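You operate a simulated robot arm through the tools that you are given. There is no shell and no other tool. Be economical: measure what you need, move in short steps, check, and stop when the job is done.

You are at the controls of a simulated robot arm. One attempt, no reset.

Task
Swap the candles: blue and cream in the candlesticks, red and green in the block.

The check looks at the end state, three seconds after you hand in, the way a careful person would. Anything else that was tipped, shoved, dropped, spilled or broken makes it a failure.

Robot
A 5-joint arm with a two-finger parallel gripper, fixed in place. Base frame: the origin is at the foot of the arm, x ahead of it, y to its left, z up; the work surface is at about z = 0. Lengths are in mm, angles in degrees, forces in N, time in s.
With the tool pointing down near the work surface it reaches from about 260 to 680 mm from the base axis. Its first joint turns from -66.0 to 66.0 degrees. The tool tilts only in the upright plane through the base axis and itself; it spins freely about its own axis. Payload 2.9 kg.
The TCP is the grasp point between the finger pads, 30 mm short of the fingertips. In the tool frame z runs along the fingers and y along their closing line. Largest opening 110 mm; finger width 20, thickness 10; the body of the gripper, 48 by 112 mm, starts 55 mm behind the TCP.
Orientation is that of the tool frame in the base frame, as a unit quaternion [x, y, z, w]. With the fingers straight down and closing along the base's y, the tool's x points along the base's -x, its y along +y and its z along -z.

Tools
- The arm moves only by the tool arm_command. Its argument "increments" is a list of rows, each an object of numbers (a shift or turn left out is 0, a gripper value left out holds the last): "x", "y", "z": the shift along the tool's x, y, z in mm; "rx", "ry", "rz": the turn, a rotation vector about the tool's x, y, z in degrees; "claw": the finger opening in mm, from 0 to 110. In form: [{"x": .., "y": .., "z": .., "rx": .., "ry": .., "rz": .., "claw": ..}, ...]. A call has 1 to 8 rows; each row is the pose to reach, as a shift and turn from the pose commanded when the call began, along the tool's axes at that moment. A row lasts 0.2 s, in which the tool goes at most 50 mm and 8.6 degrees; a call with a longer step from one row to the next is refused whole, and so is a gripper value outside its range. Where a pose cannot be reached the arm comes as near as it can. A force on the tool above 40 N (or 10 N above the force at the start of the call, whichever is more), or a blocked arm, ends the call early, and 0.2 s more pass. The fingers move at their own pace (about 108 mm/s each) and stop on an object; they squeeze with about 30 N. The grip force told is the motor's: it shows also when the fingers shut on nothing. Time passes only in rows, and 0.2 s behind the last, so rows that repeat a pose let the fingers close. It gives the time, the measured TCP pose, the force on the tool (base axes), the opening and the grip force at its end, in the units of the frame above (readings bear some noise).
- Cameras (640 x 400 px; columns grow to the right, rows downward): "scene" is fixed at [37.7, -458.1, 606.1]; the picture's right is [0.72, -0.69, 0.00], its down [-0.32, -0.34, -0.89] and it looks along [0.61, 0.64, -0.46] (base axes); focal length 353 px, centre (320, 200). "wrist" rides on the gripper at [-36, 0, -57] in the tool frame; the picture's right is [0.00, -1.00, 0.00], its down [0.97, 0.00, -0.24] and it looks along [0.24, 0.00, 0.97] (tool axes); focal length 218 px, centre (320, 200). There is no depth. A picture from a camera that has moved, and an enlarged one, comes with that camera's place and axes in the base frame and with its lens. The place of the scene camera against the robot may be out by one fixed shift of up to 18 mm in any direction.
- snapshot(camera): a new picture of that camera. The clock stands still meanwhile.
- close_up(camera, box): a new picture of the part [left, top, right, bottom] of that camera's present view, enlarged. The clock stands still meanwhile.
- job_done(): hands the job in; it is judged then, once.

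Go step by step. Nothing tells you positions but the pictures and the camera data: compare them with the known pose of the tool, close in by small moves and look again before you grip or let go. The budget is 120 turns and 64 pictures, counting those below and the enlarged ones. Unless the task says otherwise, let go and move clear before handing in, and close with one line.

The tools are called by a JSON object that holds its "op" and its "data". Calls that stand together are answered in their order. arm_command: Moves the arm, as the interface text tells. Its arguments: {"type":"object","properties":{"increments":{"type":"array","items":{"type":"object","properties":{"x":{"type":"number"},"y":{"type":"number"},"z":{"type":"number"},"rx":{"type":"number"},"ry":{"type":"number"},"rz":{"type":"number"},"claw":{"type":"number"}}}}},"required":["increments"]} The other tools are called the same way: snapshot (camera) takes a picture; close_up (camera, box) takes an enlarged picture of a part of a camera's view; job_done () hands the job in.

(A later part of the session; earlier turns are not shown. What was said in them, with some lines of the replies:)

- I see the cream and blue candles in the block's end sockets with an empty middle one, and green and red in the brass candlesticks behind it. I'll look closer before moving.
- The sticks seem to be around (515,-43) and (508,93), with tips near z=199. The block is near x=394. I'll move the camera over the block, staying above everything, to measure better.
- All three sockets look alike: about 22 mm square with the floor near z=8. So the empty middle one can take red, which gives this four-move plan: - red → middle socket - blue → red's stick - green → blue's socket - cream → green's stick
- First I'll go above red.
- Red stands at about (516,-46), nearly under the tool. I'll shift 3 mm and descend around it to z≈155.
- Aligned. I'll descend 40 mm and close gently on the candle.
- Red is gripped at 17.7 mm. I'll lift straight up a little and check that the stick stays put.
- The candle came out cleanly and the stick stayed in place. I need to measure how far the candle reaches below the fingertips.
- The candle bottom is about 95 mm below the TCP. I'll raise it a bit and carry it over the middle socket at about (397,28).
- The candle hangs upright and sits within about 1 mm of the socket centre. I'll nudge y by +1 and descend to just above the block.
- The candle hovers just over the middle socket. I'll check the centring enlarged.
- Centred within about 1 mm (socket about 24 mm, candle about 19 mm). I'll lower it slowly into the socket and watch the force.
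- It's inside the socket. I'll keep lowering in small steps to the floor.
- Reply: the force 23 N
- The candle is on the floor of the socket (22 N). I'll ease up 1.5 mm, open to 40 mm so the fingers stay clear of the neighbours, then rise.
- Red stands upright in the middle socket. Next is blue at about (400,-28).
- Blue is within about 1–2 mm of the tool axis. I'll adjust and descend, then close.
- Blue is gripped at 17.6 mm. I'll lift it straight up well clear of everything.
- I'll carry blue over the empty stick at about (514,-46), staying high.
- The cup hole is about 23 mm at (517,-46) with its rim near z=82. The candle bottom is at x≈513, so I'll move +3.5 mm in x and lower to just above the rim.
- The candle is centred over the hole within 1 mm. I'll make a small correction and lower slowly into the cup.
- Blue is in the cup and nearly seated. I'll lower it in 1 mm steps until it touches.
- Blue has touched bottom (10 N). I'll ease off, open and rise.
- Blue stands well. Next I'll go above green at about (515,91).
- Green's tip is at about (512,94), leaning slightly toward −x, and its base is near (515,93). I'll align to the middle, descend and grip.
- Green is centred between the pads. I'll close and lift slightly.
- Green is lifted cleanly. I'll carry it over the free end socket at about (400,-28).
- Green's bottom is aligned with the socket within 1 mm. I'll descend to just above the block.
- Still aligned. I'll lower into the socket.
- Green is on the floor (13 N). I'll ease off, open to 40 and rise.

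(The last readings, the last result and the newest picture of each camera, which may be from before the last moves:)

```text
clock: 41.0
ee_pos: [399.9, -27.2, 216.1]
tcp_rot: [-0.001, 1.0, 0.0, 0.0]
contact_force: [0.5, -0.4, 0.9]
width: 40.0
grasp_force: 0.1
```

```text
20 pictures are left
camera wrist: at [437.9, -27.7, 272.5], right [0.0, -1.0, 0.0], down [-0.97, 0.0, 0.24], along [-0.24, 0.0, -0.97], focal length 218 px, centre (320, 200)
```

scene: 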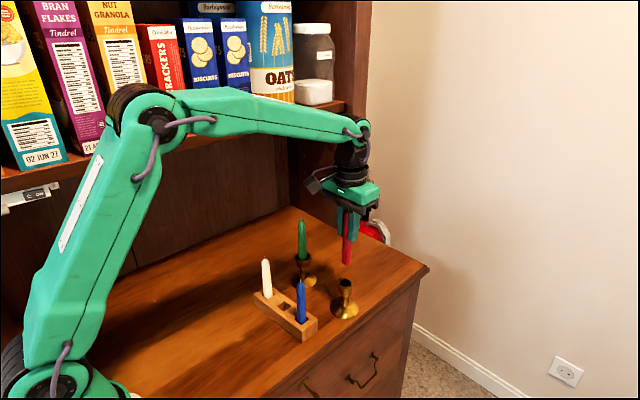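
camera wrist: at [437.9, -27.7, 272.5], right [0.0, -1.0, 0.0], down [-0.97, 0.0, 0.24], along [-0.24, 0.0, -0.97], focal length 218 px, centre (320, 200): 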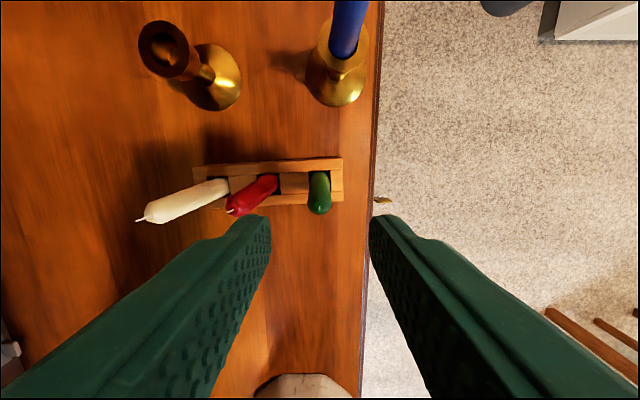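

Green is in its socket. Now I'll go above cream at about (394,84).

{"op": "arm_command", "data": {"increments": [{"x": 2, "y": 28}, {"x": 4, "y": 56}, {"x": 5, "y": 84}, {"x": 6, "y": 111}, {"x": 6, "y": 111, "z": 20}, {"x": 6, "y": 111, "z": 20}]}}

{"op": "snapshot", "data": {"camera": "wrist"}}

```text
clock: 42.4
ee_pos: [394.4, 84.5, 195.7]
tcp_rot: [0.0, 1.0, 0.0, -0.001]
contact_force: [-1.2, -0.7, 0.5]
width: 39.7
grasp_force: 0.1
```

```text
19 pictures are left
camera wrist: at [431.8, 83.4, 251.6], right [0.0, -1.0, 0.0], down [-0.97, 0.0, 0.24], along [-0.24, 0.0, -0.97], focal length 218 px, centre (320, 200)
```

wrist: 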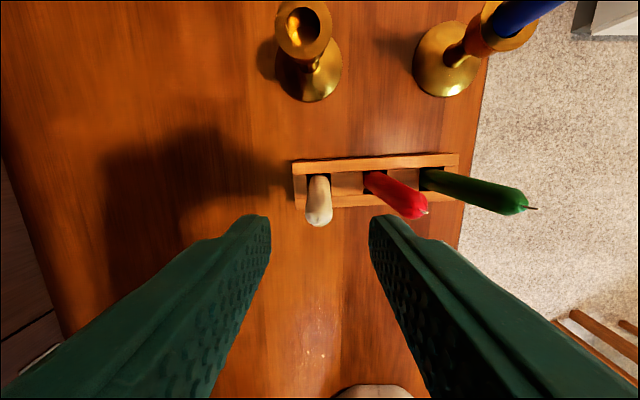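

Cream is at about (392,84). I'll make a small correction, descend and close.

{"op": "arm_command", "data": {"increments": [{"x": 2.5, "y": 0.5, "z": 22}, {"x": 2.5, "y": 0.5, "z": 45}, {"x": 2.5, "y": 0.5, "z": 68}, {"x": 2.5, "y": 0.5, "z": 91}, {"x": 2.5, "y": 0.5, "z": 91}, {"x": 2.5, "y": 0.5, "z": 91, "claw": 25}, {"x": 2.5, "y": 0.5, "z": 91, "claw": 10}, {"x": 2.5, "y": 0.5, "z": 91, "claw": 10}]}}

{"op": "close_up", "data": {"camera": "scene", "box": [230, 200, 380, 340]}}

```text
clock: 44.2
ee_pos: [391.7, 85.0, 103.5]
tcp_rot: [0.001, 1.0, 0.0, 0.0]
contact_force: [-0.6, 0.0, -0.7]
width: 17.7
grasp_force: 29.7
```

```text
2.86 times, centred on (305, 270) of scene
camera zoom: at [37.7, -458.1, 606.1], right [0.72, -0.69, 0.0], down [-0.32, -0.34, -0.89], along [0.61, 0.64, -0.46], focal length 1009 px, centre (363, 0)
```

zoom: 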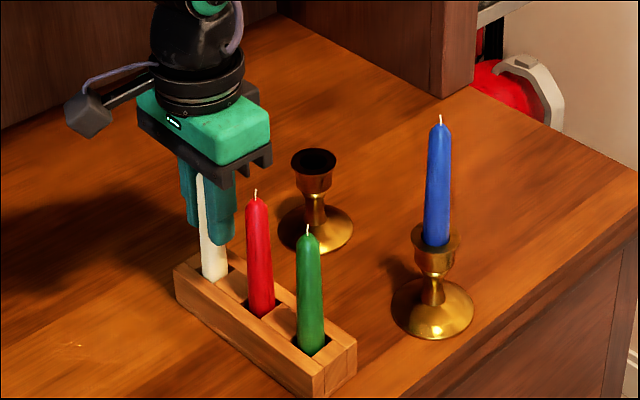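

Cream is gripped. I'll lift, then carry it toward the empty stick at about (514,94).

{"op": "arm_command", "data": {"increments": [{"z": -10}, {"z": -25}, {"z": -45}, {"z": -75}, {"z": -110}, {"z": -145}, {"z": -155}]}}

{"op": "arm_command", "data": {"increments": [{"x": -30, "y": 3}, {"x": -60, "y": 5}, {"x": -90, "y": 7}, {"x": -120, "y": 9}, {"x": -120, "y": 9}]}}

{"op": "close_up", "data": {"camera": "wrist", "box": [260, 120, 380, 220]}}

{"op": "snapshot", "data": {"camera": "scene"}}

```text
clock: 45.8
ee_pos: [392.1, 84.3, 257.6]
tcp_rot: [0.0, 1.0, 0.0, 0.0]
contact_force: [0.2, -0.5, 0.3]
width: 17.6
grasp_force: 30.4
```

```text
clock: 47.0
ee_pos: [512.5, 94.5, 259.1]
tcp_rot: [-0.001, 1.0, 0.0, -0.001]
contact_force: [0.3, 0.3, -0.7]
width: 17.6
grasp_force: 30.4
```

```text
4.00 times, centred on (320, 170) of wrist
camera zoom: at [550.1, 93.1, 315.7], right [0.0, -1.0, 0.0], down [-0.97, 0.0, 0.24], along [-0.24, 0.0, -0.97], focal length 873 px, centre (320, 320)
```

zoom: 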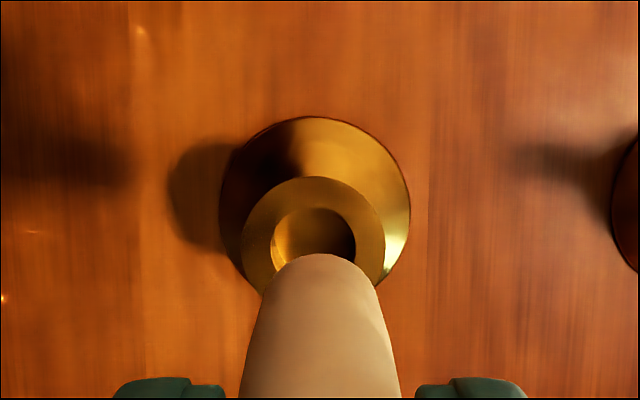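

```text
16 pictures are left
```

scene: 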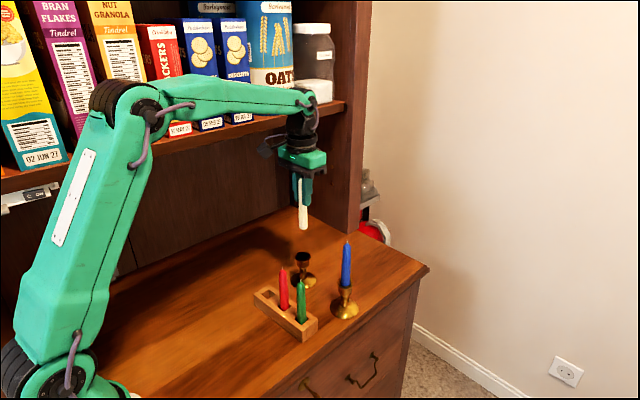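

The cup centre is at (512,95) and the candle bottom at about (514.5,93.3). I'll correct that and lower to just above the rim.

{"op": "arm_command", "data": {"increments": [{"x": 2.5, "y": 1.6, "z": 20}, {"x": 2.5, "y": 1.6, "z": 40}, {"x": 2.5, "y": 1.6, "z": 60}, {"x": 2.5, "y": 1.6, "z": 68}, {"x": 2.5, "y": 1.6, "z": 68}]}}

{"op": "close_up", "data": {"camera": "wrist", "box": [260, 120, 380, 220]}}

{"op": "close_up", "data": {"camera": "scene", "box": [260, 190, 350, 300]}}

```text
clock: 48.2
ee_pos: [510.3, 94.9, 191.3]
tcp_rot: [0.0, 1.0, 0.0, 0.0]
contact_force: [0.6, -0.9, -0.8]
width: 17.6
grasp_force: 29.8
```

```text
4.00 times, centred on (320, 170) of wrist
camera zoom: at [547.6, 94.8, 247.7], right [0.0, -1.0, 0.0], down [-0.97, 0.0, 0.24], along [-0.24, 0.0, -0.97], focal length 873 px, centre (320, 320)
```

zoom: 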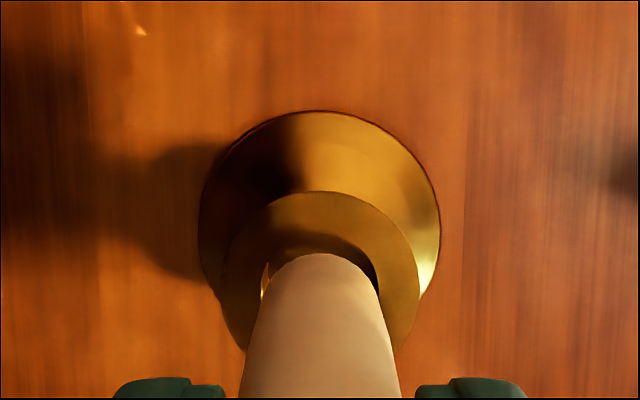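

```text
3.64 times, centred on (305, 245) of scene
camera zoom: at [37.7, -458.1, 606.1], right [0.72, -0.69, 0.0], down [-0.32, -0.34, -0.89], along [0.61, 0.64, -0.46], focal length 1284 px, centre (374, 36)
```

zoom: 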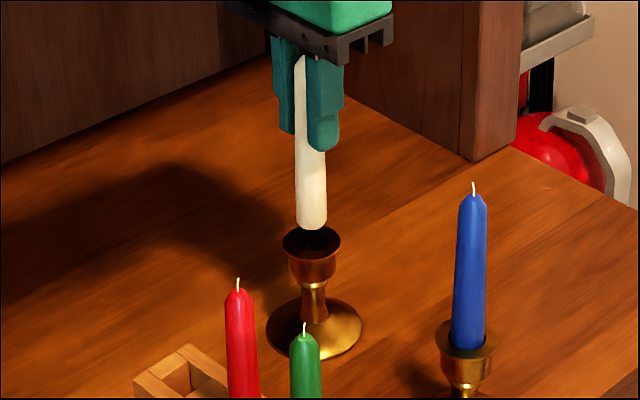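

Aligned within 0.5 mm. I'll lower into the cup.

{"op": "arm_command", "data": {"increments": [{"y": 0.2, "z": 5}, {"y": 0.2, "z": 10}, {"y": 0.2, "z": 15}, {"y": 0.2, "z": 20}, {"y": 0.2, "z": 26}, {"y": 0.2, "z": 32}, {"y": 0.2, "z": 36}]}}

{"op": "arm_command", "data": {"increments": [{"z": 1}, {"z": 2}, {"z": 3}, {"z": 3}]}}

```text
clock: 49.8
ee_pos: [509.5, 95.1, 155.2]
tcp_rot: [0.0, 1.0, 0.001, 0.0]
contact_force: [-1.2, 0.1, 0.8]
width: 17.5
grasp_force: 30.3
```

```text
clock: 50.8
ee_pos: [509.1, 95.1, 151.9]
tcp_rot: [0.0, 1.0, 0.0, 0.0]
contact_force: [-0.5, -0.1, -0.6]
width: 17.6
grasp_force: 29.8
```

{"op": "arm_command", "data": {"increments": [{"z": 0.7}, {"z": 1.4}, {"z": 2}, {"z": 2}]}}

{"op": "close_up", "data": {"camera": "scene", "box": [260, 190, 350, 300]}}

```text
clock: 51.8
ee_pos: [509.5, 95.6, 150.9]
tcp_rot: [0.001, 1.0, 0.0, 0.001]
contact_force: [-2.5, 0.1, 10.8]
width: 17.5
grasp_force: 30.5
```

```text
3.64 times, centred on (305, 245) of scene
camera zoom: at [37.6, -458.1, 606.1], right [0.72, -0.69, 0.0], down [-0.32, -0.34, -0.89], along [0.61, 0.64, -0.46], focal length 1284 px, centre (374, 36)
```

zoom: 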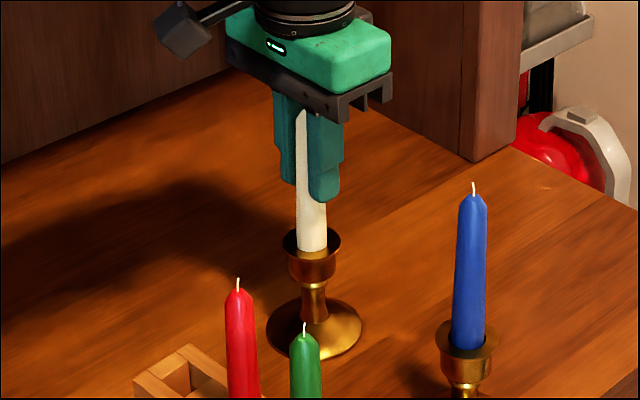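

Cream is seated (11 N). I'll ease off, release and rise well clear.

{"op": "arm_command", "data": {"increments": [{"z": -0.7}, {"z": -0.7, "claw": 24}, {"z": -0.7, "claw": 50}, {"z": -0.7, "claw": 50}]}}

{"op": "arm_command", "data": {"increments": [{"z": -20}, {"z": -50}, {"z": -80}, {"z": -110}, {"z": -150}, {"z": -150}]}}

{"op": "snapshot", "data": {"camera": "wrist"}}

{"op": "close_up", "data": {"camera": "scene", "box": [240, 200, 390, 340]}}

```text
clock: 52.8
ee_pos: [509.3, 96.0, 151.2]
tcp_rot: [0.0, 1.0, 0.0, 0.0]
contact_force: [0.1, -0.4, 0.4]
width: 50.1
grasp_force: 0.1
```

```text
clock: 54.2
ee_pos: [509.6, 95.5, 302.7]
tcp_rot: [0.0, 1.0, 0.0, 0.0]
contact_force: [0.2, 0.1, 0.4]
width: 49.9
grasp_force: 0.1
```

```text
12 pictures are left
camera wrist: at [546.5, 95.0, 358.1], right [0.0, -1.0, 0.0], down [-0.97, 0.0, 0.24], along [-0.24, 0.0, -0.97], focal length 218 px, centre (320, 200)
```

wrist: 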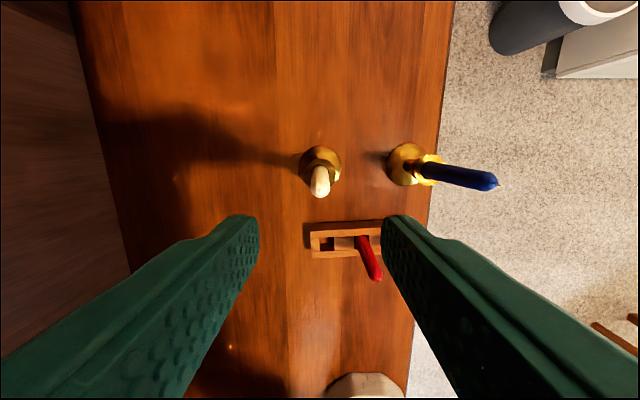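

```text
2.86 times, centred on (315, 270) of scene
camera zoom: at [37.7, -458.1, 606.1], right [0.72, -0.69, 0.0], down [-0.32, -0.34, -0.89], along [0.61, 0.64, -0.46], focal length 1009 px, centre (334, 0)
```

zoom: 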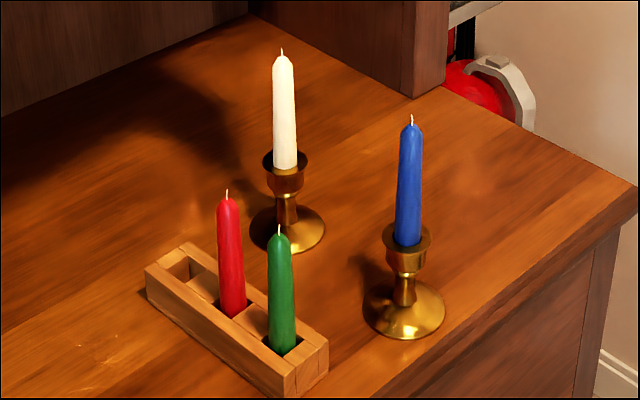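

All four candles stand upright, cream and blue in the sticks and red and green in the block. Nothing else has moved and the arm is clear, so I'm handing in.

{"op": "job_done", "data": {}}

```text
The job is handed in.
```

The swap is finished: blue and cream stand in the candlesticks, and red and green stand in the block's middle and end sockets, leaving cream's old socket empty.
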